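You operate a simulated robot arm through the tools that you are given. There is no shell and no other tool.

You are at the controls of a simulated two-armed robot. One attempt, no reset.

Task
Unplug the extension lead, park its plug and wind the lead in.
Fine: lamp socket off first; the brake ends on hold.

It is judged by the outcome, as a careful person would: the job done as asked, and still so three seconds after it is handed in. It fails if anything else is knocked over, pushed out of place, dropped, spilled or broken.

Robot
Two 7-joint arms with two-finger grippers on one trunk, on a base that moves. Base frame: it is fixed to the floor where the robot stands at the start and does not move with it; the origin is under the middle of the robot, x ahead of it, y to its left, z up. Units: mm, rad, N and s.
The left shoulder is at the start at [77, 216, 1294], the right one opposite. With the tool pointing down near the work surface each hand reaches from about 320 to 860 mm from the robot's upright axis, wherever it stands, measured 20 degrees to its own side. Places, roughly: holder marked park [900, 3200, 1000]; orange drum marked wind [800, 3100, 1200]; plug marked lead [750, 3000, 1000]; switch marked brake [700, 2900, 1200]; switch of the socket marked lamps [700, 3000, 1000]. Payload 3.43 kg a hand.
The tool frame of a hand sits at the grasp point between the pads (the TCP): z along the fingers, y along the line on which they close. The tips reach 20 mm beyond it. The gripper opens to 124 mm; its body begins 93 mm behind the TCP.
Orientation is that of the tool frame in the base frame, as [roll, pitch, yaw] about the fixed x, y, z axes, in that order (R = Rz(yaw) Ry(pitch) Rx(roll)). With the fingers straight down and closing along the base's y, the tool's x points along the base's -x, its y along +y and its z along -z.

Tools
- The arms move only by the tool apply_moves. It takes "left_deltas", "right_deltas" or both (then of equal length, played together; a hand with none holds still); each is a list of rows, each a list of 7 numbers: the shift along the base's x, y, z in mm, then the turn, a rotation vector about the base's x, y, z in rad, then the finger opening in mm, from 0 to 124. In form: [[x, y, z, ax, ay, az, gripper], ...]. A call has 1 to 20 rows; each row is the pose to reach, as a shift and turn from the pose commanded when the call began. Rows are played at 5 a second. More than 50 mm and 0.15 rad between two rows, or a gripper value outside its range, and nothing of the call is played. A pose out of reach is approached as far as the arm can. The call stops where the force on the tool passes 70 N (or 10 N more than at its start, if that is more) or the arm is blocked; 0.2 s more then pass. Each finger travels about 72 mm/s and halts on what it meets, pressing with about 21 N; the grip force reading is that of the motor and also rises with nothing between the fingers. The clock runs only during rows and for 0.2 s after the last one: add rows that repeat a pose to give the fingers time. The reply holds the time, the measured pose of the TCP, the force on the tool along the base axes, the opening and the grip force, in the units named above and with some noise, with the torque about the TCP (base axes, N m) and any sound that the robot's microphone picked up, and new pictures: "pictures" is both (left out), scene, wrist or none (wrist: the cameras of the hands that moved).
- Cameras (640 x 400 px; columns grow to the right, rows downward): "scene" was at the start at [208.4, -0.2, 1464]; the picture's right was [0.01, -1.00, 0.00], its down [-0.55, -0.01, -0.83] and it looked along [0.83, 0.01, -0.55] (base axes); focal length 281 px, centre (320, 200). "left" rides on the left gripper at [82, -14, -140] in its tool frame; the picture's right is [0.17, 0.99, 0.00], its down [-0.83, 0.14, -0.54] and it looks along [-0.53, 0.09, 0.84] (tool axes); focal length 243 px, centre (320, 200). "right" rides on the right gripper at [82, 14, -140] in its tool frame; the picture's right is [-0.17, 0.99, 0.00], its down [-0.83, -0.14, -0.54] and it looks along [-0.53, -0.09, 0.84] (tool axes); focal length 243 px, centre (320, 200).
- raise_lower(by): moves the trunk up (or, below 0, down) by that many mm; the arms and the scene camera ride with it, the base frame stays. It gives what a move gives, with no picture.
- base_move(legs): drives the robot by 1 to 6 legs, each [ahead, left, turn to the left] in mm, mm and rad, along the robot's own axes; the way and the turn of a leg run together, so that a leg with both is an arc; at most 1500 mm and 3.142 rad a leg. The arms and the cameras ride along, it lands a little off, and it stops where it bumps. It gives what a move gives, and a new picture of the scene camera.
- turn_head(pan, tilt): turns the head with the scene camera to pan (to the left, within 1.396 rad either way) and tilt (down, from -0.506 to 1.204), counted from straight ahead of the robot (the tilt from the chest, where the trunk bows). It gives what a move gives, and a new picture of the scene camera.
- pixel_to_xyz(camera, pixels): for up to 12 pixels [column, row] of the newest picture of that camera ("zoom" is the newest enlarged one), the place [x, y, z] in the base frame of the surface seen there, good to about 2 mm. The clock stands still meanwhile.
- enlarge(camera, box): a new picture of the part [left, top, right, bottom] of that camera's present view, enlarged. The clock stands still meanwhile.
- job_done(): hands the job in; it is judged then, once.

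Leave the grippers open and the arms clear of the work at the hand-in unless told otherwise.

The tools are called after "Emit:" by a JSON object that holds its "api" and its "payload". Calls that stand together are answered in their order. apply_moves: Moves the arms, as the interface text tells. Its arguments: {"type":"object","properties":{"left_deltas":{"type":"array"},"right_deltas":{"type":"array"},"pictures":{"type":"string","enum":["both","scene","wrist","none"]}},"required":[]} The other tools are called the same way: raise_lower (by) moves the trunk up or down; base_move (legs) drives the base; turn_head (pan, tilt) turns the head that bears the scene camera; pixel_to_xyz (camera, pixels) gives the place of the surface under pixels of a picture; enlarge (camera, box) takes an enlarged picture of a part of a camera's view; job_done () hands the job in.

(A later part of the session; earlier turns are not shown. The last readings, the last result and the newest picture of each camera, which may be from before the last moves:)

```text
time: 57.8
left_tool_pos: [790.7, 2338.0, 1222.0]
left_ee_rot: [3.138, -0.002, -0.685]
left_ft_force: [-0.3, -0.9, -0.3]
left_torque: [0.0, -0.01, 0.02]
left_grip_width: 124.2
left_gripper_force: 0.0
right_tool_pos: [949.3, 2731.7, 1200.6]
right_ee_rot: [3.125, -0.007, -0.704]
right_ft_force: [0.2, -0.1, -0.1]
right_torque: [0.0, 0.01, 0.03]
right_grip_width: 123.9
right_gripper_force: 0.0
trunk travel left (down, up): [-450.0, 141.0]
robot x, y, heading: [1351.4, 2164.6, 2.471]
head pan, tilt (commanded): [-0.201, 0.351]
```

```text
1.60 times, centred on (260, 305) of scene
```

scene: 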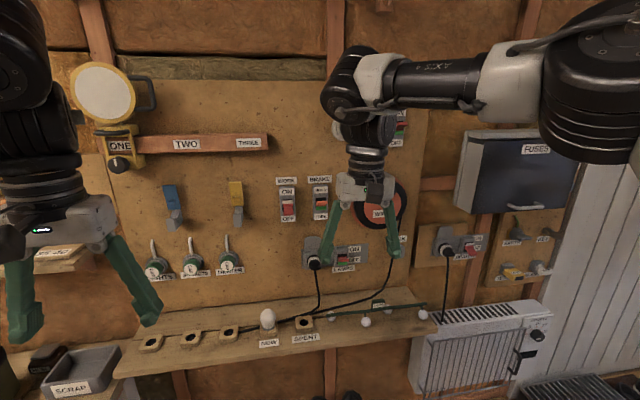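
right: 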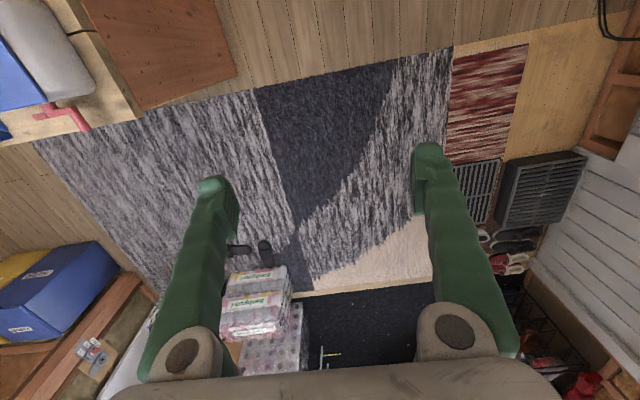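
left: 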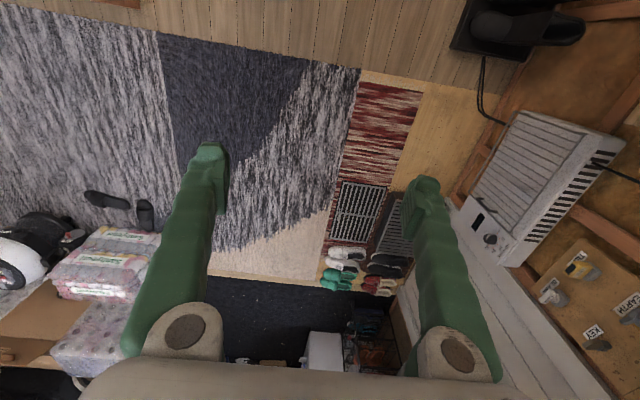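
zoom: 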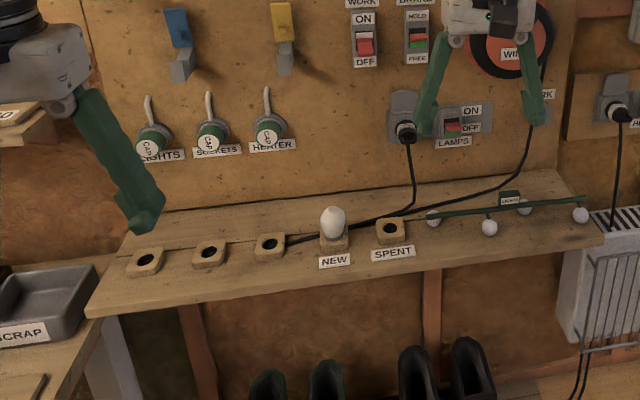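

Clear picture now: LAMPS socket has the black plug with switch to its right, PARK holder is hidden behind my right finger, BRAKE shows HOLD (up)/FREE (down). I retract the right hand to clear the view before moving closer.

Emit:
{"api": "apply_moves", "payload": {"right_deltas": [[26, -20, 0, 0, 0, 0.01, 124], [52, -41, 0, 0, 0, 0.02, 124], [78, -62, 0, 0, 0, 0.03, 124], [104, -82, 0, 0, 0, 0.034, 124], [129, -102, 0, 0, 0, 0.034, 124], [129, -102, 0, 0, 0, 0.034, 124]], "pictures": "none"}}

Emit:
{"api": "base_move", "payload": {"legs": [[0, -300, 0]]}}

Emit:
{"api": "turn_head", "payload": {"pan": 0.0, "tilt": 0.45}}

```text
time: 59.2
left_tool_pos: [789.3, 2338.5, 1222.0]
left_ee_rot: [-3.141, -0.003, -0.684]
left_ft_force: [-0.4, 0.0, 0.3]
left_torque: [-0.04, 0.01, 0.02]
left_grip_width: 124.0
left_gripper_force: 0.0
right_tool_pos: [1076.4, 2628.1, 1199.6]
right_ee_rot: [3.126, -0.005, -0.67]
right_ft_force: [-0.3, 0.0, -0.3]
right_torque: [-0.01, -0.03, 0.0]
right_grip_width: 124.0
right_gripper_force: 0.0
trunk travel left (down, up): [-450.0, 141.0]
robot x, y, heading: [1353.3, 2159.2, 2.467]
head pan, tilt (commanded): [-0.201, 0.351]
```

```text
time: 63.7
left_tool_pos: [973.6, 2568.1, 1222.3]
left_ee_rot: [-3.141, -0.003, -0.685]
left_ft_force: [-0.2, -0.8, -0.7]
left_torque: [-0.02, -0.02, 0.01]
left_grip_width: 123.9
left_gripper_force: 0.1
right_tool_pos: [1260.5, 2858.3, 1201.1]
right_ee_rot: [3.127, -0.006, -0.669]
right_ft_force: [0.4, 0.0, -0.3]
right_torque: [0.0, -0.01, 0.0]
right_grip_width: 124.1
right_gripper_force: 0.1
trunk travel left (down, up): [-450.0, 141.0]
robot x, y, heading: [1535.6, 2389.3, 2.466]
head pan, tilt (commanded): [-0.201, 0.351]
```

scene: 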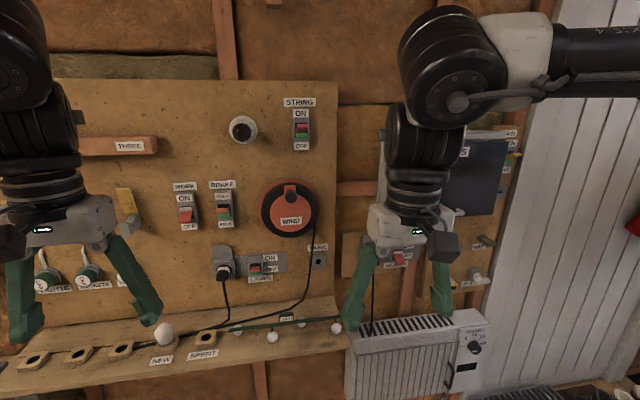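

```text
time: 64.4
left_tool_pos: [975.1, 2567.8, 1222.7]
left_ee_rot: [3.139, -0.002, -0.683]
left_ft_force: [-1.5, 0.3, 0.1]
left_torque: [-0.01, 0.04, 0.01]
left_grip_width: 123.8
left_gripper_force: 0.0
right_tool_pos: [1260.3, 2859.7, 1200.8]
right_ee_rot: [3.127, -0.004, -0.67]
right_ft_force: [-0.5, -0.3, -0.8]
right_torque: [0.0, -0.02, -0.03]
right_grip_width: 124.0
right_gripper_force: 0.1
trunk travel left (down, up): [-450.0, 141.0]
robot x, y, heading: [1534.4, 2391.5, 2.469]
head pan, tilt (commanded): [0.0, 0.45]
```

scene: 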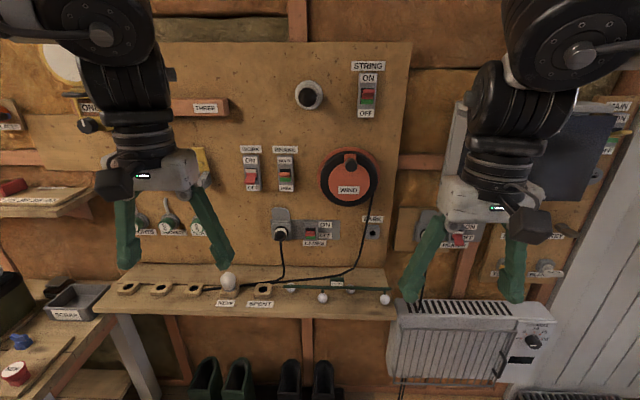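

Now everything is visible between the hands. I enlarge the board and measure the pieces.

Emit:
{"api": "enlarge", "payload": {"camera": "scene", "box": [230, 130, 400, 236]}}

Emit:
{"api": "pixel_to_xyz", "payload": {"camera": "scene", "pixels": [[260, 110], [400, 110], [265, 240], [390, 260], [340, 165], [348, 155], [365, 180], [285, 175], [310, 230], [282, 230], [373, 230], [300, 280]]}}

```text
3.76 times, centred on (315, 183) of scene
```

zoom: 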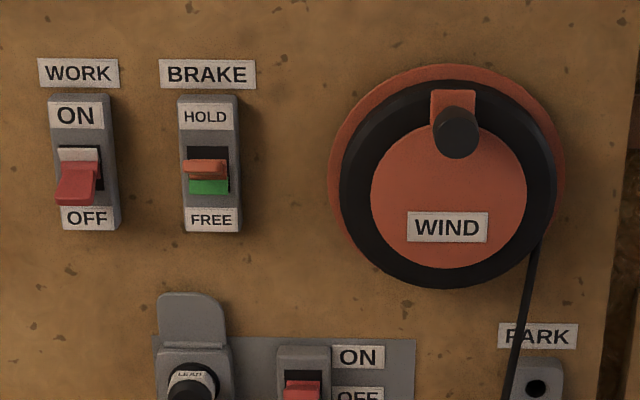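

```text
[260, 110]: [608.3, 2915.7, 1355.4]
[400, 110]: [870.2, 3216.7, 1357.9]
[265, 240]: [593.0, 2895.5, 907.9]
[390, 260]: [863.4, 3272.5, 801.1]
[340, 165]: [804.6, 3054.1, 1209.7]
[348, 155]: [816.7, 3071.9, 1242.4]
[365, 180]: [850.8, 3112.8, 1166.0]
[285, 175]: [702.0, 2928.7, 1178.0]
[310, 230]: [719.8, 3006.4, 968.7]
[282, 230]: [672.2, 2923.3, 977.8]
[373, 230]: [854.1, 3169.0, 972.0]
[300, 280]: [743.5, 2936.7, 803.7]
```

Geometry: the board plane runs at angle ≈0.855 rad; LAMPS switch at [720,3006,969], plug [672,2923,978], PARK [854,3169,972], BRAKE [702,2929,1178], drum [805,3054,1200]. I zoom on the lower pieces and then check the floor ahead.

Emit:
{"api": "enlarge", "payload": {"camera": "scene", "box": [255, 200, 399, 290]}}

Emit:
{"api": "turn_head", "payload": {"pan": 0.1, "tilt": 0.95}}

```text
4.44 times, centred on (327, 245) of scene
```

zoom: 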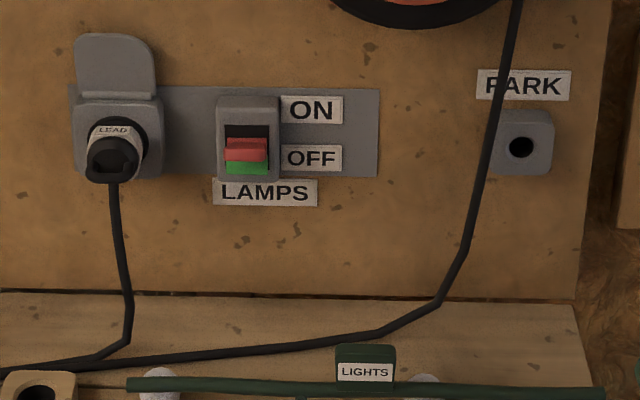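

```text
time: 65.3
left_tool_pos: [974.3, 2568.2, 1221.6]
left_ee_rot: [3.14, -0.002, -0.683]
left_ft_force: [-0.3, 0.1, -0.4]
left_torque: [0.0, -0.01, -0.01]
left_grip_width: 124.0
left_gripper_force: 0.1
right_tool_pos: [1260.5, 2860.4, 1199.9]
right_ee_rot: [3.126, -0.007, -0.669]
right_ft_force: [-0.1, 0.8, 0.9]
right_torque: [0.01, 0.0, -0.01]
right_grip_width: 124.2
right_gripper_force: 0.1
trunk travel left (down, up): [-450.0, 141.0]
robot x, y, heading: [1538.0, 2391.4, 2.47]
head pan, tilt (commanded): [0.099, 0.949]
```

scene: 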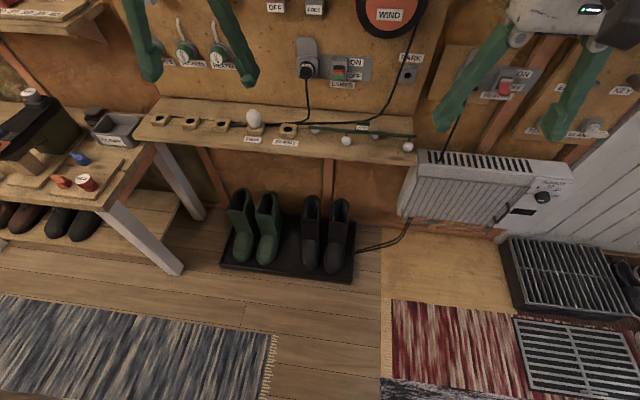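

The shelf below holds a bulb on "NEW"; the lead's slack lies on the shelf close to it. I measure floor obstacles and enlarge the shelf to see how the lead runs around the bulb.

Emit:
{"api": "pixel_to_xyz", "payload": {"camera": "scene", "pixels": [[225, 265], [352, 280], [240, 240], [335, 270], [180, 270], [100, 205], [145, 140], [410, 160], [255, 118], [250, 155], [350, 210], [405, 210]]}}

Emit:
{"api": "enlarge", "payload": {"camera": "scene", "box": [130, 80, 430, 180]}}

```text
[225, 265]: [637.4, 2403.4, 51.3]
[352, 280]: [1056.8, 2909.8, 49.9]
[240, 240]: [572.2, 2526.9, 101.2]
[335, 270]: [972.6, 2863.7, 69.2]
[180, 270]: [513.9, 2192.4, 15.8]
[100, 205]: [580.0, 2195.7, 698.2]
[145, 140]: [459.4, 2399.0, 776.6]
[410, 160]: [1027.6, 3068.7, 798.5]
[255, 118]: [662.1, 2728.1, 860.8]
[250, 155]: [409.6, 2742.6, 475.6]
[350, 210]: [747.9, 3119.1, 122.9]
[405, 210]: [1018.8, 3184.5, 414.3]
```

```text
2.13 times, centred on (280, 130) of scene
```

zoom: 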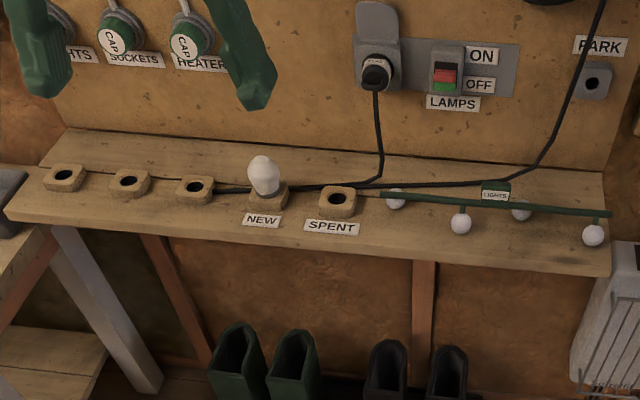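

The lead's slack lies behind the bulb block, against the wall side, so pulling it right should pass freely. I'll stand at ~800 mm from the board. First a small turn to square up to the board, then I retract the left hand and turn the right tool horizontal toward the wall.

Emit:
{"api": "base_move", "payload": {"legs": [[0, 0, -0.044]]}}

Emit:
{"api": "apply_moves", "payload": {"left_deltas": [[14, -11, 0, 0, 0, 0, 124], [28, -22, 0, 0, 0, 0, 124], [42, -33, 0, 0, 0, 0, 124], [56, -44, 0, 0, 0, 0, 124], [70, -55, 0, 0, 0, 0, 124], [84, -66, 0, 0, 0, 0, 124], [98, -77, 0, 0, 0, 0, 124], [110, -88, 0, 0, 0, 0, 124], [122, -97, 0, 0, 0, 0, 124], [133, -106, 0, 0, 0, 0, 124], [133, -106, 0, 0, 0, 0, 124], [133, -106, 0, 0, 0, 0, 124], [133, -106, 0, 0, 0, 0, 124]], "right_deltas": [[-5, 4, -5, 0.086, 0.0988, 0, 124], [-10, 8, -10, 0.172, 0.1977, 0, 124], [-15, 12, -15, 0.258, 0.2965, 0, 124], [-20, 16, -20, 0.3435, 0.3953, 0, 124], [-25, 20, -25, 0.4294, 0.4942, 0, 124], [-30, 24, -30, 0.5153, 0.593, 0, 124], [-35, 30, -35, 0.6011, 0.6918, 0, 124], [-40, 34, -40, 0.687, 0.7907, 0, 124], [-45, 38, -45, 0.7729, 0.8895, 0, 124], [-50, 42, -50, 0.8588, 0.9884, 0, 124], [-55, 47, -50, 0.9446, 1.0872, 0, 124], [-60, 52, -50, 1.0305, 1.186, 0, 124], [-60, 52, -50, 1.0305, 1.186, 0, 124]], "pictures": "both"}}

```text
time: 66.2
left_tool_pos: [982.2, 2591.8, 1221.9]
left_ee_rot: [3.141, -0.003, -0.728]
left_ft_force: [0.3, -0.5, -0.7]
left_torque: [0.03, -0.04, 0.01]
left_grip_width: 124.1
left_gripper_force: 0.1
right_tool_pos: [1280.8, 2870.1, 1200.2]
right_ee_rot: [3.126, -0.005, -0.714]
right_ft_force: [0.0, -0.4, 1.0]
right_torque: [-0.01, -0.03, 0.01]
right_grip_width: 123.6
right_gripper_force: 0.0
trunk travel left (down, up): [-450.0, 141.0]
robot x, y, heading: [1535.2, 2392.0, 2.426]
head pan, tilt (commanded): [0.099, 0.949]
```

scene: 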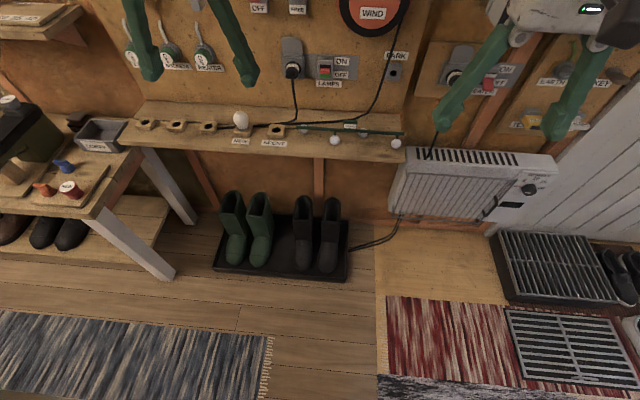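

```text
time: 69.0
left_tool_pos: [1069.2, 2485.4, 1247.3]
left_ee_rot: [-3.139, -0.003, -0.732]
left_ft_force: [-0.2, -0.4, 0.8]
left_torque: [0.03, 0.02, 0.02]
left_grip_width: 124.0
left_gripper_force: 0.1
left hand out of reach, approached as far as the arm can: row 6, 7, 8, 9, 10, 11, 12, 13
right_tool_pos: [1222.0, 2920.6, 1151.0]
right_ee_rot: [-2.682, 1.568, -0.239]
right_ft_force: [-1.1, -0.8, 0.0]
right_torque: [-0.01, 0.0, -0.02]
right_grip_width: 123.7
right_gripper_force: 0.0
right hand out of reach, approached as far as the arm can: row 2, 3, 4, 5, 6, 7, 8, 9, 10
trunk travel left (down, up): [-450.0, 141.0]
robot x, y, heading: [1536.2, 2389.8, 2.422]
head pan, tilt (commanded): [0.099, 0.949]
```

scene: 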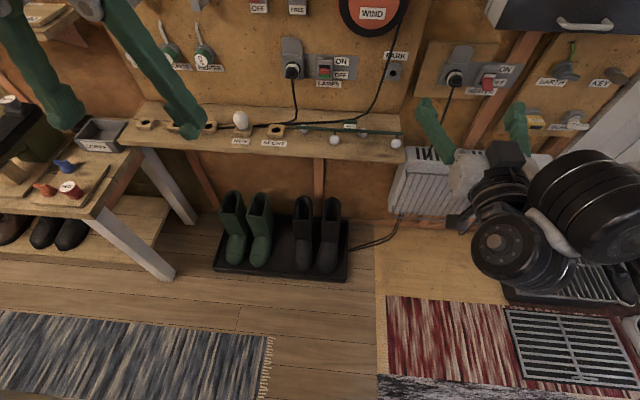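
right: 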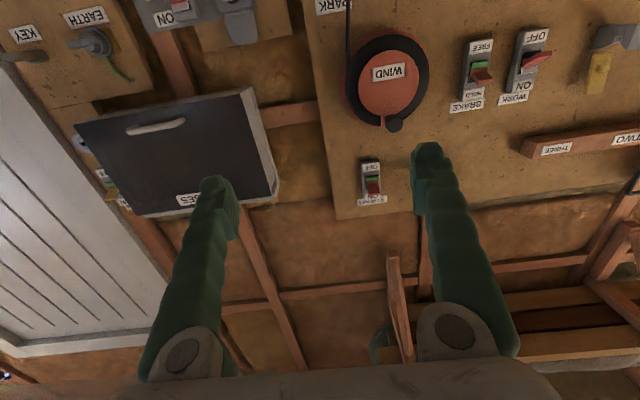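
left: 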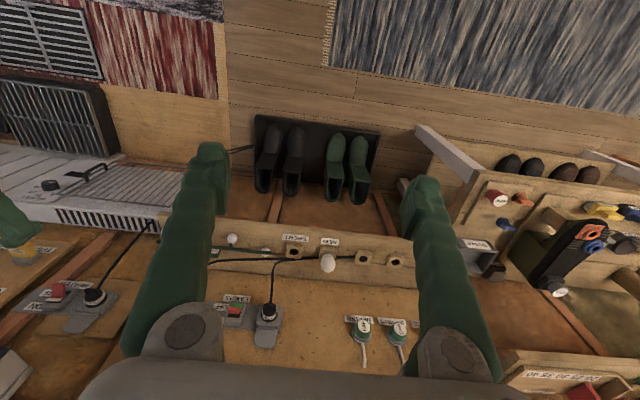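

The right tool is now horizontal, pointing to the wall. I slide left 162 mm and then ahead 245 mm to stand ~800 mm from the board.

Emit:
{"api": "base_move", "payload": {"legs": [[0, 162, 0], [245, 0, 0]]}}

Emit:
{"api": "turn_head", "payload": {"pan": -0.15, "tilt": 0.6}}

```text
time: 73.5
left_tool_pos: [779.0, 2518.9, 1247.3]
left_ee_rot: [-3.141, -0.004, -0.731]
left_ft_force: [-0.4, -0.4, 0.3]
left_torque: [0.03, 0.04, -0.01]
left_grip_width: 124.1
left_gripper_force: 0.0
right_tool_pos: [930.8, 2955.6, 1151.2]
right_ee_rot: [-2.693, 1.566, -0.251]
right_ft_force: [-0.2, 0.4, 0.1]
right_torque: [0.01, 0.0, 0.0]
right_grip_width: 123.9
right_gripper_force: 0.1
trunk travel left (down, up): [-450.0, 141.0]
robot x, y, heading: [1248.0, 2426.1, 2.429]
head pan, tilt (commanded): [0.099, 0.949]
```

scene: 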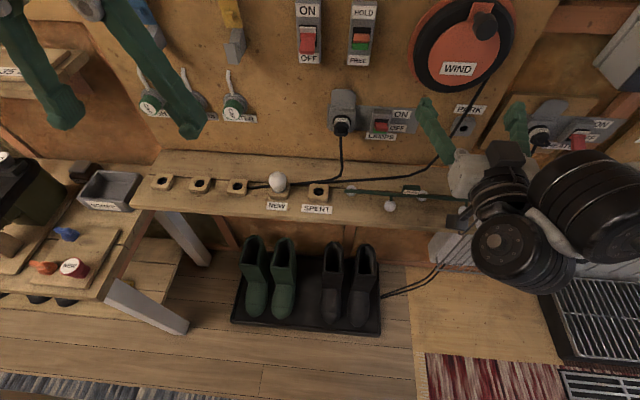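

```text
time: 74.3
left_tool_pos: [778.5, 2520.5, 1246.8]
left_ee_rot: [3.141, -0.005, -0.732]
left_ft_force: [-0.9, 0.7, -0.9]
left_torque: [-0.03, 0.01, -0.02]
left_grip_width: 123.9
left_gripper_force: 0.0
right_tool_pos: [930.7, 2956.9, 1149.8]
right_ee_rot: [-2.767, 1.564, -0.323]
right_ft_force: [0.2, -0.1, -0.6]
right_torque: [0.0, -0.01, -0.02]
right_grip_width: 124.0
right_gripper_force: 0.1
trunk travel left (down, up): [-450.0, 141.0]
robot x, y, heading: [1245.0, 2423.9, 2.426]
head pan, tilt (commanded): [-0.15, 0.6]
```

scene: 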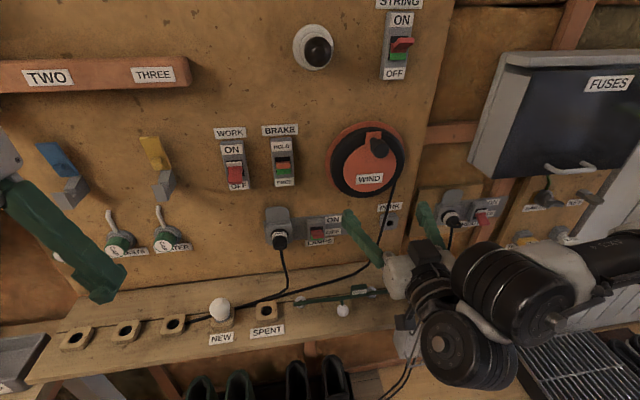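

I'm in place. I enlarge the switches, plug and drum for detail.

Emit:
{"api": "enlarge", "payload": {"camera": "scene", "box": [210, 110, 338, 190]}}

Emit:
{"api": "enlarge", "payload": {"camera": "scene", "box": [255, 190, 415, 290]}}

Emit:
{"api": "enlarge", "payload": {"camera": "scene", "box": [310, 105, 438, 205]}}

```text
5.00 times, centred on (274, 150) of scene
```

zoom: 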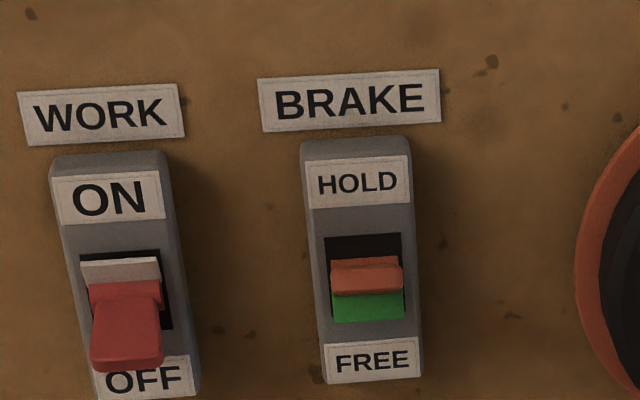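

```text
4.00 times, centred on (335, 240) of scene
```

zoom: 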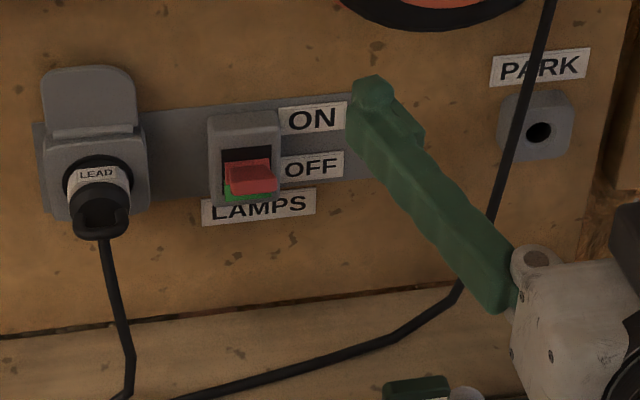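

```text
4.00 times, centred on (374, 155) of scene
```

zoom: 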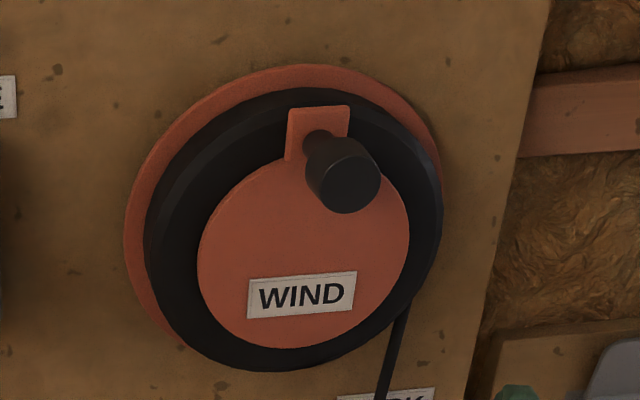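

Levers: LAMPS tab is up (ON), BRAKE tab is up (HOLD). I zoom tightly on the LAMPS switch and plug and measure.

Emit:
{"api": "enlarge", "payload": {"camera": "scene", "box": [258, 200, 342, 253]}}

Emit:
{"api": "pixel_to_xyz", "payload": {"camera": "zoom", "pixels": [[450, 255], [430, 240], [470, 270], [425, 275], [430, 300], [420, 170], [430, 225], [165, 230], [165, 285], [160, 330], [60, 230], [150, 150]]}}

```text
7.55 times, centred on (300, 226) of scene
```

zoom: 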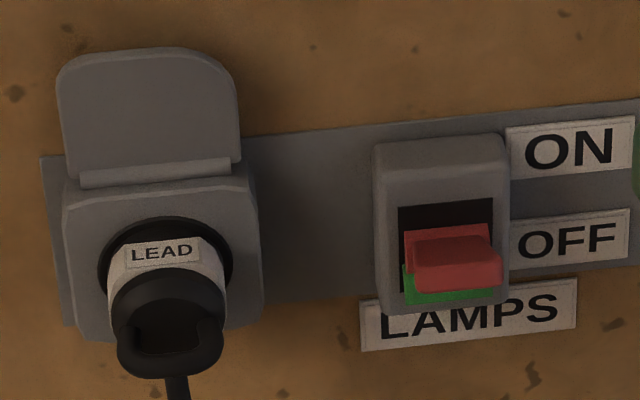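

```text
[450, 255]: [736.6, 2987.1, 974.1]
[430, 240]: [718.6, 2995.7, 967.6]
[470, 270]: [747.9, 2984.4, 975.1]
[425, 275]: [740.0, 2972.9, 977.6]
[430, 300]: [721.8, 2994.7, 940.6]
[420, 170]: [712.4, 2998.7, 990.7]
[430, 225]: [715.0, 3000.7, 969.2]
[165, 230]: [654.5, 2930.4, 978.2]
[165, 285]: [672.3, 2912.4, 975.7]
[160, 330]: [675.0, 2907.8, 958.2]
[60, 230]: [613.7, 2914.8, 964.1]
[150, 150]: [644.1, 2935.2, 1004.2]
```

LAMPS tab: tip at about n≈61 mm off the board, t≈2737 along it, z≈976. I close the right gripper, move the hand in front and above the tab (z 1020), then advance part-way and look.

Emit:
{"api": "apply_moves", "payload": {"right_deltas": [[-14, -16, -26, 0, 0, -0.006, 90], [-28, -32, -52, 0, 0, -0.012, 60], [-42, -48, -78, 0, 0, -0.018, 30], [-56, -64, -104, 0, 0, -0.018, 0], [-69.5, -80, -130, 0, 0, -0.018, 0], [-92, -60, -130, 0, 0, -0.018, 0], [-115, -41, -130, 0, 0, -0.018, 0], [-138, -21, -130, 0, 0, -0.018, 0], [-160, -1, -130, 0, 0, -0.018, 0], [-160, -1, -130, 0, 0, -0.018, 0], [-160, -1, -130, 0, 0, -0.018, 0]], "pictures": "both"}}

```text
time: 76.7
left_tool_pos: [778.7, 2520.1, 1247.5]
left_ee_rot: [-3.14, -0.005, -0.732]
left_ft_force: [0.2, -0.7, -0.3]
left_torque: [-0.03, -0.01, 0.0]
left_grip_width: 123.9
left_gripper_force: 0.2
right_tool_pos: [770.4, 2953.8, 1021.5]
right_ee_rot: [-2.755, 1.564, -0.331]
right_ft_force: [-0.2, -1.1, -0.7]
right_torque: [0.04, -0.02, 0.03]
right_grip_width: 0.1
right_gripper_force: 21.0
trunk travel left (down, up): [-450.0, 141.0]
robot x, y, heading: [1250.0, 2422.0, 2.427]
head pan, tilt (commanded): [-0.15, 0.6]
```

scene: 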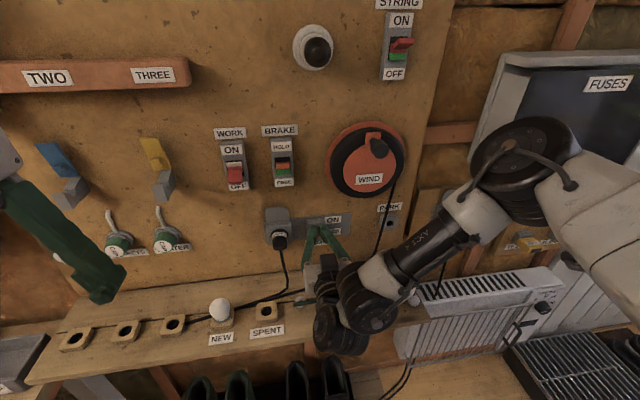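
right: 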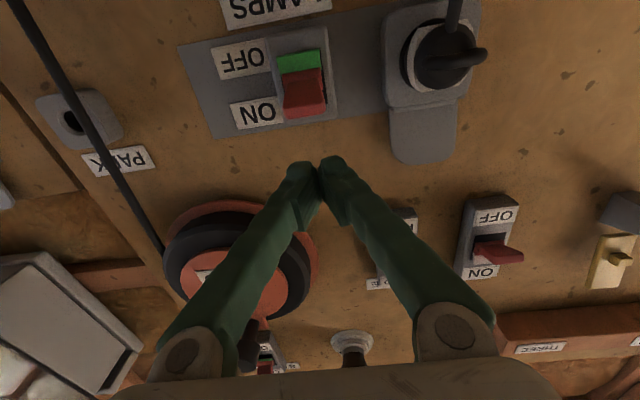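

The wrist view (upside down) shows the fingertips at (320,165) just above the LAMPS tab at (305,95). I advance 39 mm toward the board, then press down in small steps.

Emit:
{"api": "apply_moves", "payload": {"right_deltas": [[-10, 8.5, 0, 0, 0, 0, 0], [-20, 17, 0, 0, 0, 0, 0], [-29.4, 25.6, 0, 0, 0, 0, 0], [-29.4, 25.6, -10, 0, 0, 0, 0], [-29.4, 25.6, -20, 0, 0, 0, 0], [-29.4, 25.6, -26, 0, 0, 0, 0], [-29.4, 25.6, -32, 0, 0, 0, 0], [-29.4, 25.6, -38, 0, 0, 0, 0], [-29.4, 25.6, -44, 0, 0, 0, 0], [-29.4, 25.6, -50, 0, 0, 0, 0]], "pictures": "both"}}

```text
time: 78.9
left_tool_pos: [780.2, 2519.1, 1247.8]
left_ee_rot: [-3.14, -0.003, -0.731]
left_ft_force: [0.1, 0.2, 0.3]
left_torque: [-0.01, -0.01, -0.02]
left_grip_width: 123.8
left_gripper_force: 0.2
right_tool_pos: [741.3, 2980.0, 971.9]
right_ee_rot: [-2.602, 1.567, -0.182]
right_ft_force: [1.3, -0.6, 6.5]
right_torque: [0.0, 0.05, 0.01]
right_grip_width: 0.0
right_gripper_force: 34.2
trunk travel left (down, up): [-450.0, 141.0]
robot x, y, heading: [1244.1, 2424.8, 2.422]
head pan, tilt (commanded): [-0.15, 0.6]
```

scene: 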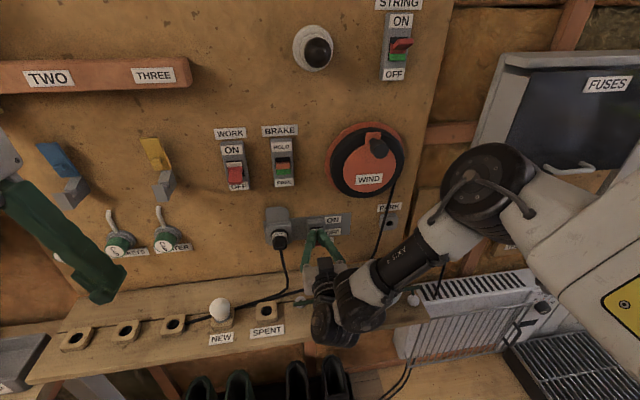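
right: 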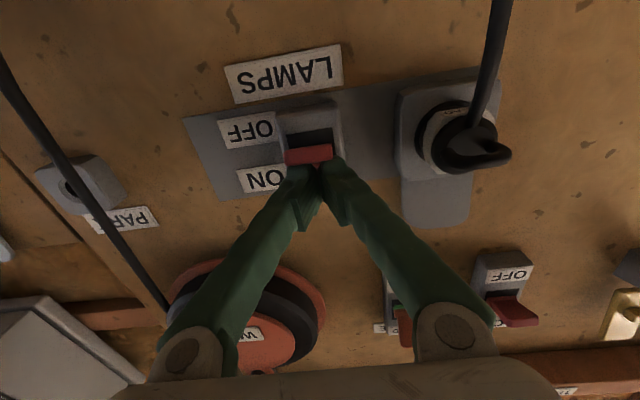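

Contact force is 6.5 N and the green is no longer visible; the tab seems to be moving. I press a little further.

Emit:
{"api": "apply_moves", "payload": {"right_deltas": [[0, 0, -4, 0, 0, 0, 0], [0, 0, -8, 0, 0, 0, 0], [0, 0, -12, 0, 0, 0, 0], [0, 0, -16, 0, 0, 0, 0]], "pictures": "wrist"}}

```text
time: 79.9
left_tool_pos: [783.4, 2515.1, 1248.7]
left_ee_rot: [-3.141, 0.003, -0.732]
left_ft_force: [-0.6, -0.4, -0.6]
left_torque: [-0.03, -0.01, 0.0]
left_grip_width: 124.0
left_gripper_force: 0.1
right_tool_pos: [742.3, 2980.1, 969.3]
right_ee_rot: [0.019, 1.544, 2.439]
right_ft_force: [3.7, -3.8, 60.3]
right_torque: [0.3, 0.58, -0.13]
right_grip_width: 5.9
right_gripper_force: 34.5
trunk travel left (down, up): [-450.0, 141.0]
robot x, y, heading: [1246.4, 2423.4, 2.423]
head pan, tilt (commanded): [-0.15, 0.6]
```

right: 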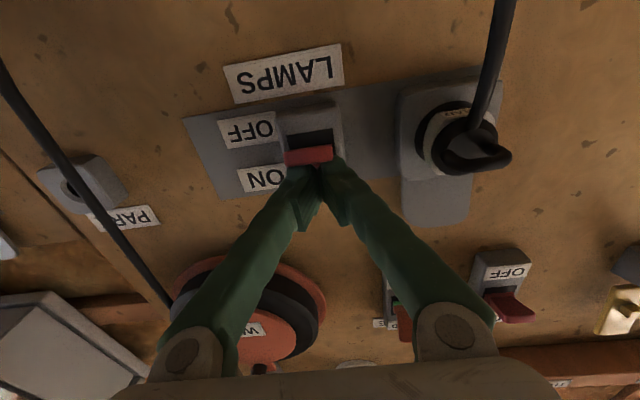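

Force rose to 60 N at a stop — the tab is at its end. I lift off and look.

Emit:
{"api": "apply_moves", "payload": {"right_deltas": [[0, 0, 16, 0, 0, 0, 0], [0, 0, 30, 0, 0, 0, 0], [11, -10, 45, 0, 0, 0, 0], [30, -26, 60, 0, 0, 0, 0], [38, -33, 60, 0, 0, 0, 0]], "pictures": "both"}}

Emit:
{"api": "enlarge", "payload": {"camera": "right", "box": [170, 20, 490, 180]}}

```text
time: 81.1
left_tool_pos: [779.2, 2520.3, 1247.5]
left_ee_rot: [-3.141, -0.004, -0.733]
left_ft_force: [-0.1, -0.1, 0.5]
left_torque: [-0.01, 0.02, 0.03]
left_grip_width: 124.0
left_gripper_force: 0.0
right_tool_pos: [778.2, 2947.1, 1014.3]
right_ee_rot: [-2.795, 1.564, -0.369]
right_ft_force: [-0.1, -1.7, 0.1]
right_torque: [-0.02, -0.02, -0.01]
right_grip_width: 0.0
right_gripper_force: 34.1
trunk travel left (down, up): [-450.0, 141.0]
robot x, y, heading: [1248.4, 2422.2, 2.423]
head pan, tilt (commanded): [-0.15, 0.6]
```

scene: 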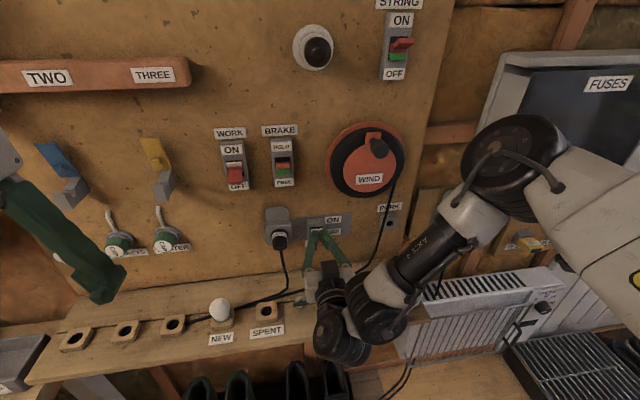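
right: 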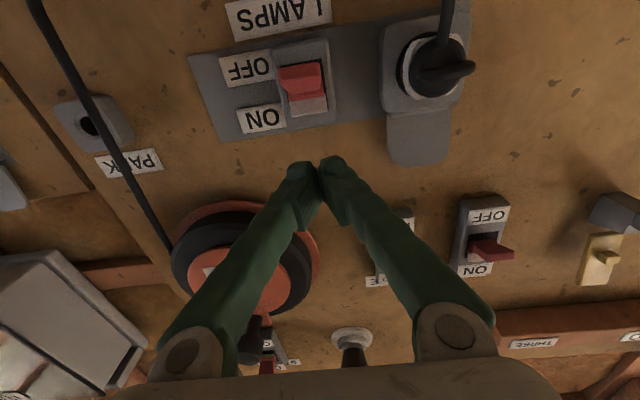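

```text
2.00 times, centred on (330, 100) of right
```

zoom: 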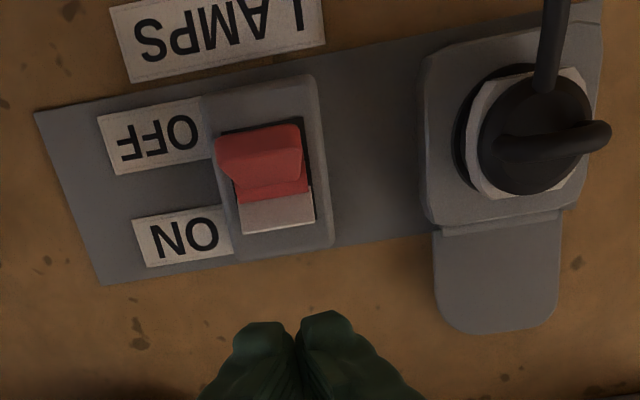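

LAMPS now shows OFF (white strip at ON). Next the plug: I back off and move in front of it to inspect its shape.

Emit:
{"api": "apply_moves", "payload": {"right_deltas": [[31, -27, 0, 0, 0, 0, 0], [62.7, -54.4, 0, 0, 0, 0, 0], [42, -77, -10, 0, 0, 0, 25], [22, -100, -20, 0, 0, 0, 50], [2.3, -123.9, -30, 0, 0, 0, 80], [2.3, -123.9, -30, 0, 0, 0, 100], [2.3, -123.9, -30, 0, 0, 0, 100]], "pictures": "both"}}

Emit:
{"api": "enlarge", "payload": {"camera": "right", "box": [240, 0, 400, 100]}}

```text
time: 82.7
left_tool_pos: [778.3, 2520.6, 1247.1]
left_ee_rot: [-3.139, -0.007, -0.731]
left_ft_force: [0.2, -0.4, 0.6]
left_torque: [-0.01, 0.03, -0.02]
left_grip_width: 124.2
left_gripper_force: 0.0
right_tool_pos: [781.5, 2823.1, 983.0]
right_ee_rot: [-2.765, 1.564, -0.343]
right_ft_force: [-1.2, -0.1, -0.5]
right_torque: [0.01, 0.01, -0.01]
right_grip_width: 100.0
right_gripper_force: 0.0
trunk travel left (down, up): [-450.0, 141.0]
robot x, y, heading: [1245.5, 2424.8, 2.423]
head pan, tilt (commanded): [-0.15, 0.6]
```

scene: 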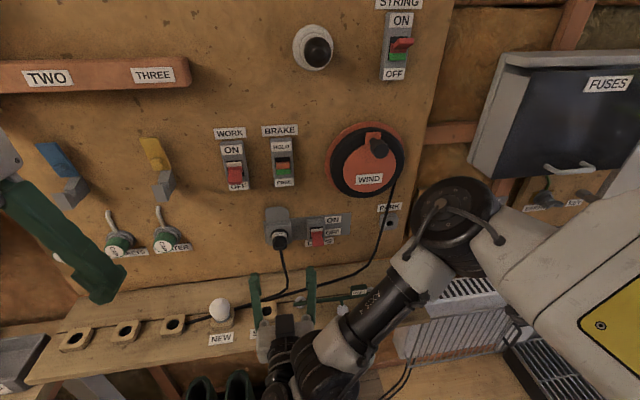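
right: 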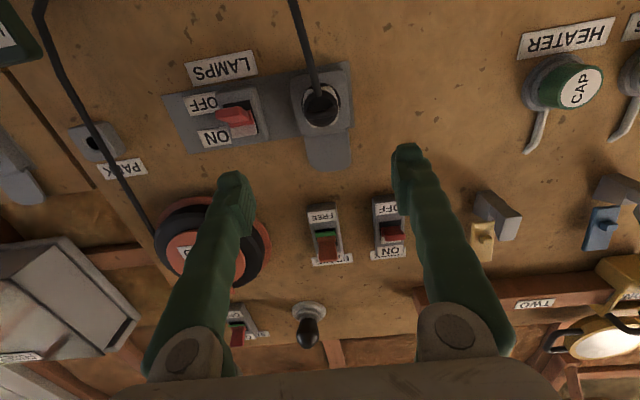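

```text
4.00 times, centred on (320, 50) of right
```

zoom: 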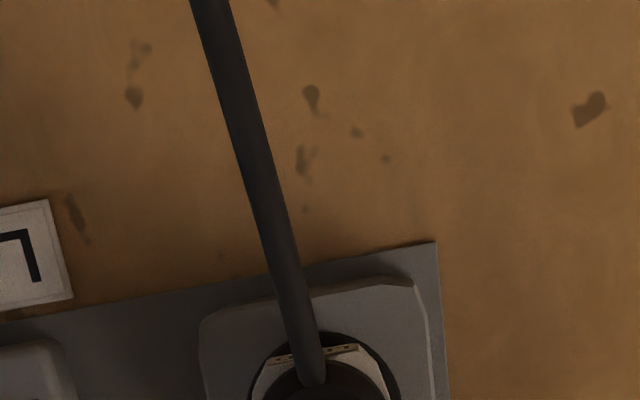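

Emit:
{"api": "enlarge", "payload": {"camera": "right", "box": [270, 60, 366, 150]}}

Emit:
{"api": "enlarge", "payload": {"camera": "scene", "box": [255, 195, 319, 259]}}

Emit:
{"api": "pixel_to_xyz", "payload": {"camera": "zoom", "pixels": [[240, 240], [260, 280], [240, 340], [210, 330], [265, 330], [240, 372], [235, 310], [200, 260], [290, 265], [130, 260], [350, 260], [220, 150]]}}

```text
4.44 times, centred on (318, 105) of right
```

zoom: 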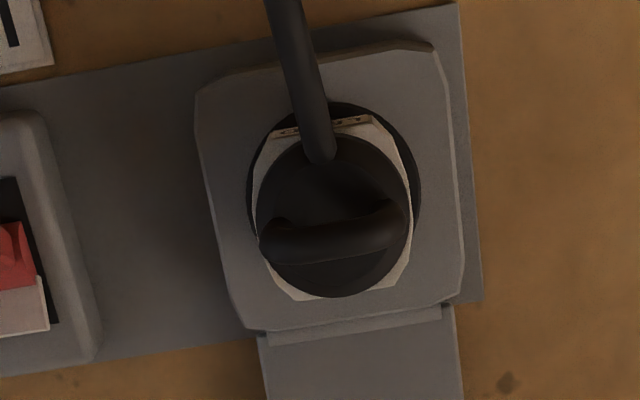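

```text
6.25 times, centred on (287, 227) of scene
```

zoom: 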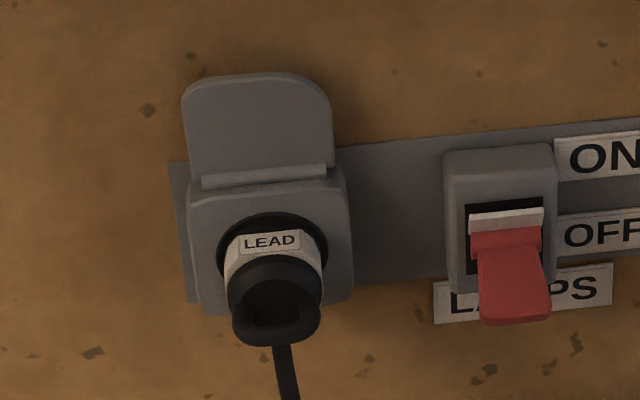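

```text
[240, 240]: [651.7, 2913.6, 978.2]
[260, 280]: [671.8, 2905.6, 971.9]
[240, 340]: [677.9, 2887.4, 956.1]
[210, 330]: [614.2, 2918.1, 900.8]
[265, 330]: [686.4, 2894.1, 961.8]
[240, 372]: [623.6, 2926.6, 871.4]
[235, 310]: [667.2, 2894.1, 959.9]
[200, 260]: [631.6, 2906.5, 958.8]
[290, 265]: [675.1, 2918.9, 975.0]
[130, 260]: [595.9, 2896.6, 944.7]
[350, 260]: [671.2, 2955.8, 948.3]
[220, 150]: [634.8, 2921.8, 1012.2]
```

The plug: round body ~39 mm wide, axis at t≈2641, z≈959, from n≈24 to 55, with a D-handle in front to n≈75 and the cord leaving below. I line up with fingers left and right of it at 70 mm opening, approach to n≈85 and check.

Emit:
{"api": "apply_moves", "payload": {"right_deltas": [[-2, -2, -12, 0, 0, 0, 85], [-2, -2, -24, 0, 0, 0, 70], [-24, 17, -24, 0, 0, 0, 70], [-46, 36, -24, 0, 0, 0, 70], [-68, 55, -24, 0, 0, 0, 70], [-82, 67, -24, 0, 0, 0, 70], [-82, 67, -24, 0, 0, 0, 70]], "pictures": "both"}}

Emit:
{"api": "enlarge", "payload": {"camera": "right", "box": [200, 60, 440, 210]}}

Emit:
{"api": "enlarge", "payload": {"camera": "scene", "box": [240, 190, 336, 290]}}

```text
time: 84.3
left_tool_pos: [779.0, 2520.2, 1248.2]
left_ee_rot: [-3.14, -0.005, -0.73]
left_ft_force: [-0.5, -0.4, -0.6]
left_torque: [0.01, 0.0, -0.02]
left_grip_width: 123.9
left_gripper_force: 0.0
right_tool_pos: [699.2, 2891.9, 959.8]
right_ee_rot: [-2.749, 1.563, -0.323]
right_ft_force: [0.0, 0.1, 0.5]
right_torque: [-0.01, 0.01, -0.02]
right_grip_width: 70.2
right_gripper_force: 0.0
trunk travel left (down, up): [-450.0, 141.0]
robot x, y, heading: [1243.2, 2427.5, 2.427]
head pan, tilt (commanded): [-0.15, 0.6]
```

scene: 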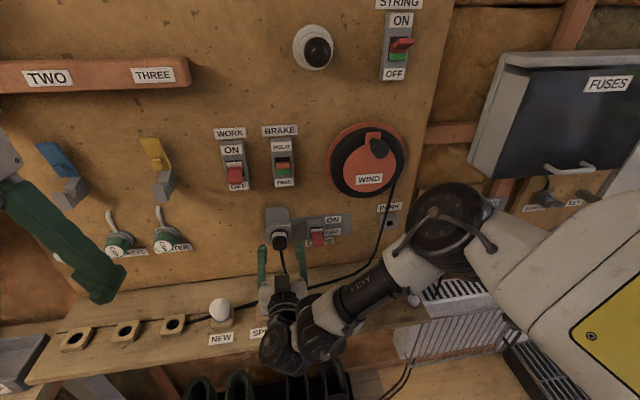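
right: 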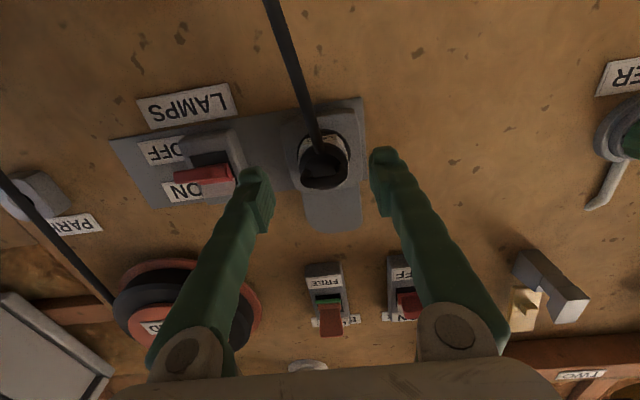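

```text
2.67 times, centred on (320, 135) of right
```

zoom: 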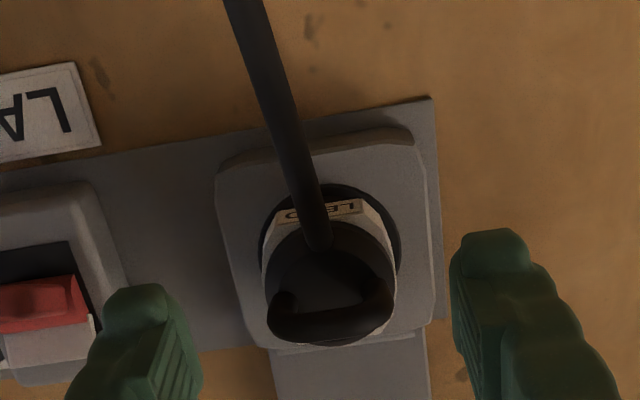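

```text
4.00 times, centred on (288, 240) of scene
```

zoom: 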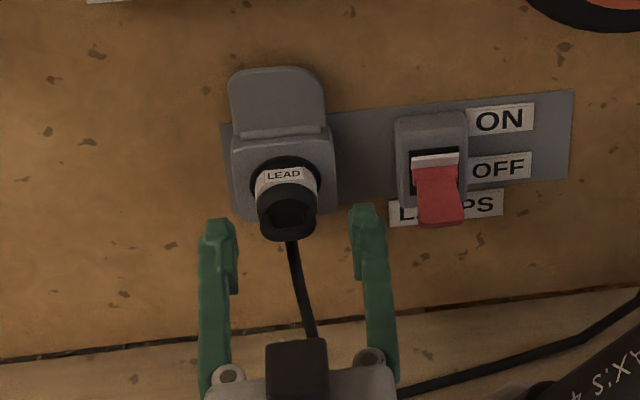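

Fingers are centred on the plug (pads at zoom x≈200 and 452, plug centre ≈328). I advance 34 mm and close on the plug body.

Emit:
{"api": "apply_moves", "payload": {"right_deltas": [[-9, 7.5, -1, 0, 0, 0, 70], [-18, 15, -1, 0, 0, 0, 70], [-25.7, 22.3, -1, 0, 0, 0, 70], [-25.7, 22.3, -1, 0, 0, 0, 50], [-25.7, 22.3, -1, 0, 0, 0, 30], [-25.7, 22.3, -1, 0, 0, 0, 20], [-25.7, 22.3, -1, 0, 0, 0, 20], [-25.7, 22.3, -1, 0, 0, 0, 20]], "pictures": "both"}}

Emit:
{"api": "enlarge", "payload": {"camera": "right", "box": [200, 60, 440, 210]}}

Emit:
{"api": "enlarge", "payload": {"camera": "scene", "box": [240, 190, 336, 290]}}

```text
time: 86.1
left_tool_pos: [776.4, 2518.9, 1246.6]
left_ee_rot: [-3.139, -0.005, -0.732]
left_ft_force: [-0.8, 0.0, 0.1]
left_torque: [0.05, 0.03, 0.01]
left_grip_width: 123.8
left_gripper_force: 0.0
right_tool_pos: [671.0, 2912.6, 958.8]
right_ee_rot: [-2.744, 1.562, -0.317]
right_ft_force: [-11.6, -5.7, 1.9]
right_torque: [0.0, 0.01, 0.19]
right_grip_width: 37.6
right_gripper_force: 20.7
trunk travel left (down, up): [-450.0, 141.0]
robot x, y, heading: [1245.1, 2423.2, 2.423]
head pan, tilt (commanded): [-0.15, 0.6]
```

scene: 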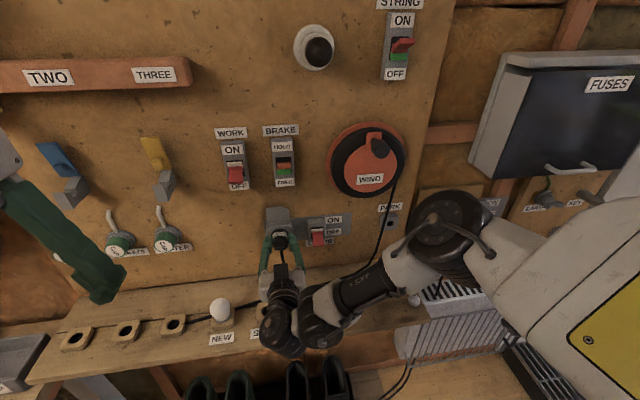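
right: 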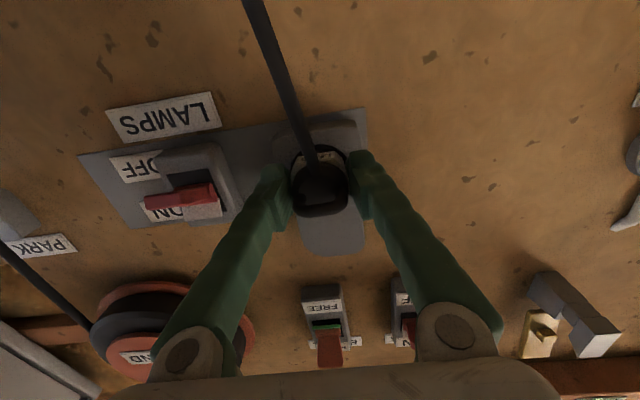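

```text
2.67 times, centred on (320, 135) of right
```

zoom: 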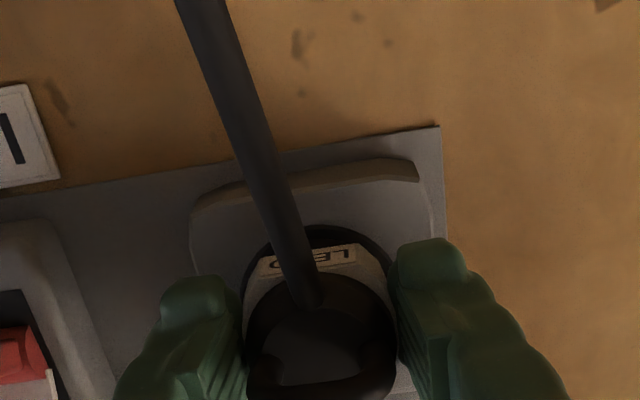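

```text
4.00 times, centred on (288, 240) of scene
```

zoom: 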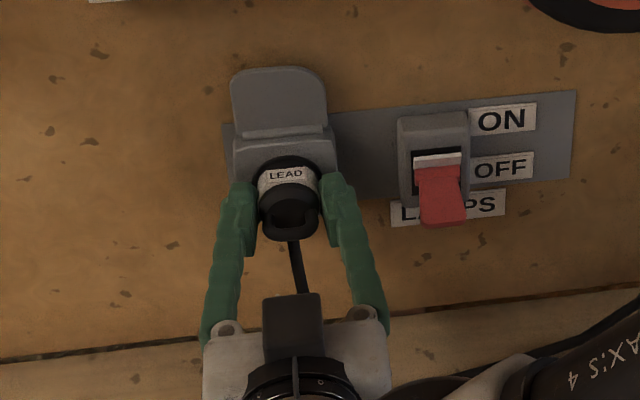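

Gripped (37.6 mm). I pull straight out along the board normal in small steps.

Emit:
{"api": "apply_moves", "payload": {"right_deltas": [[-1.3, -1.5, 0, 0, 0, 0, 10], [2.5, -4.8, 0, 0, 0, 0, 10], [6.2, -8.1, 0, 0, 0, 0, 10], [10, -11.3, 0, 0, 0, 0, 10], [13.8, -14.6, 0, 0, 0, 0, 10], [17.6, -17.9, 0, 0, 0, 0, 10], [21.3, -21.2, 0, 0, 0, 0, 10], [25.1, -24.4, 0, 0, 0, 0, 10], [28.9, -27.7, 0, 0, 0, 0, 10], [32.7, -31, 0, 0, 0, 0, 10]], "pictures": "both"}}

Emit:
{"api": "enlarge", "payload": {"camera": "scene", "box": [240, 190, 336, 290]}}

```text
time: 88.3
left_tool_pos: [779.1, 2520.7, 1247.8]
left_ee_rot: [-3.14, -0.006, -0.732]
left_ft_force: [-0.8, -0.5, 0.1]
left_torque: [0.05, 0.01, 0.0]
left_grip_width: 124.0
left_gripper_force: 0.0
right_tool_pos: [706.4, 2880.6, 960.3]
right_ee_rot: [-2.653, 1.568, -0.23]
right_ft_force: [0.3, 0.3, 0.3]
right_torque: [-0.03, -0.02, 0.0]
right_grip_width: 38.3
right_gripper_force: 20.7
trunk travel left (down, up): [-450.0, 141.0]
robot x, y, heading: [1243.4, 2423.1, 2.424]
head pan, tilt (commanded): [-0.15, 0.6]
```

scene: 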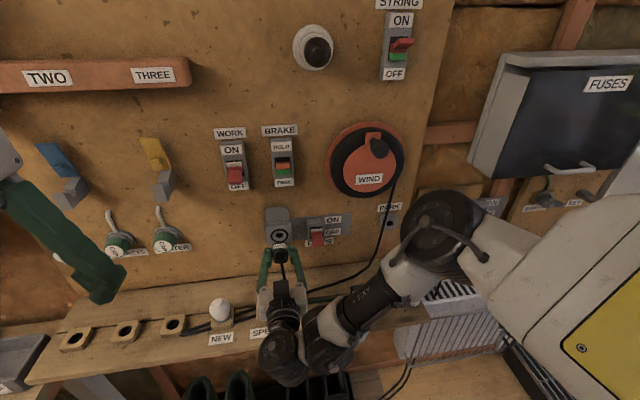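
right: 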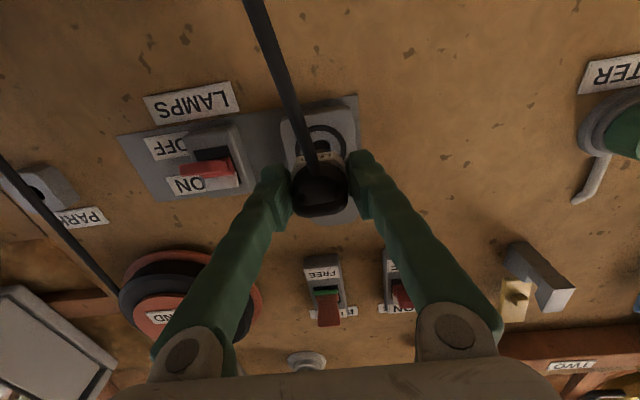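

```text
4.00 times, centred on (288, 240) of scene
```

zoom: 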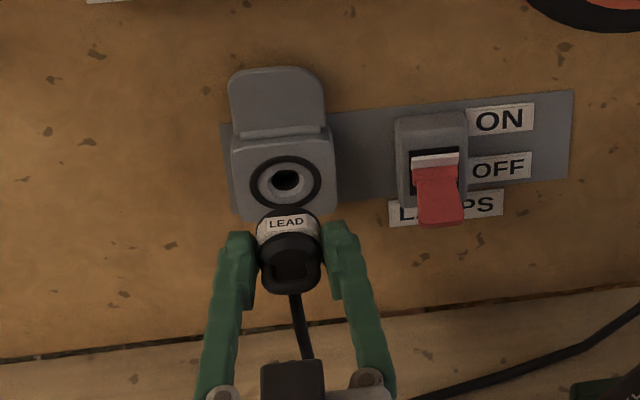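

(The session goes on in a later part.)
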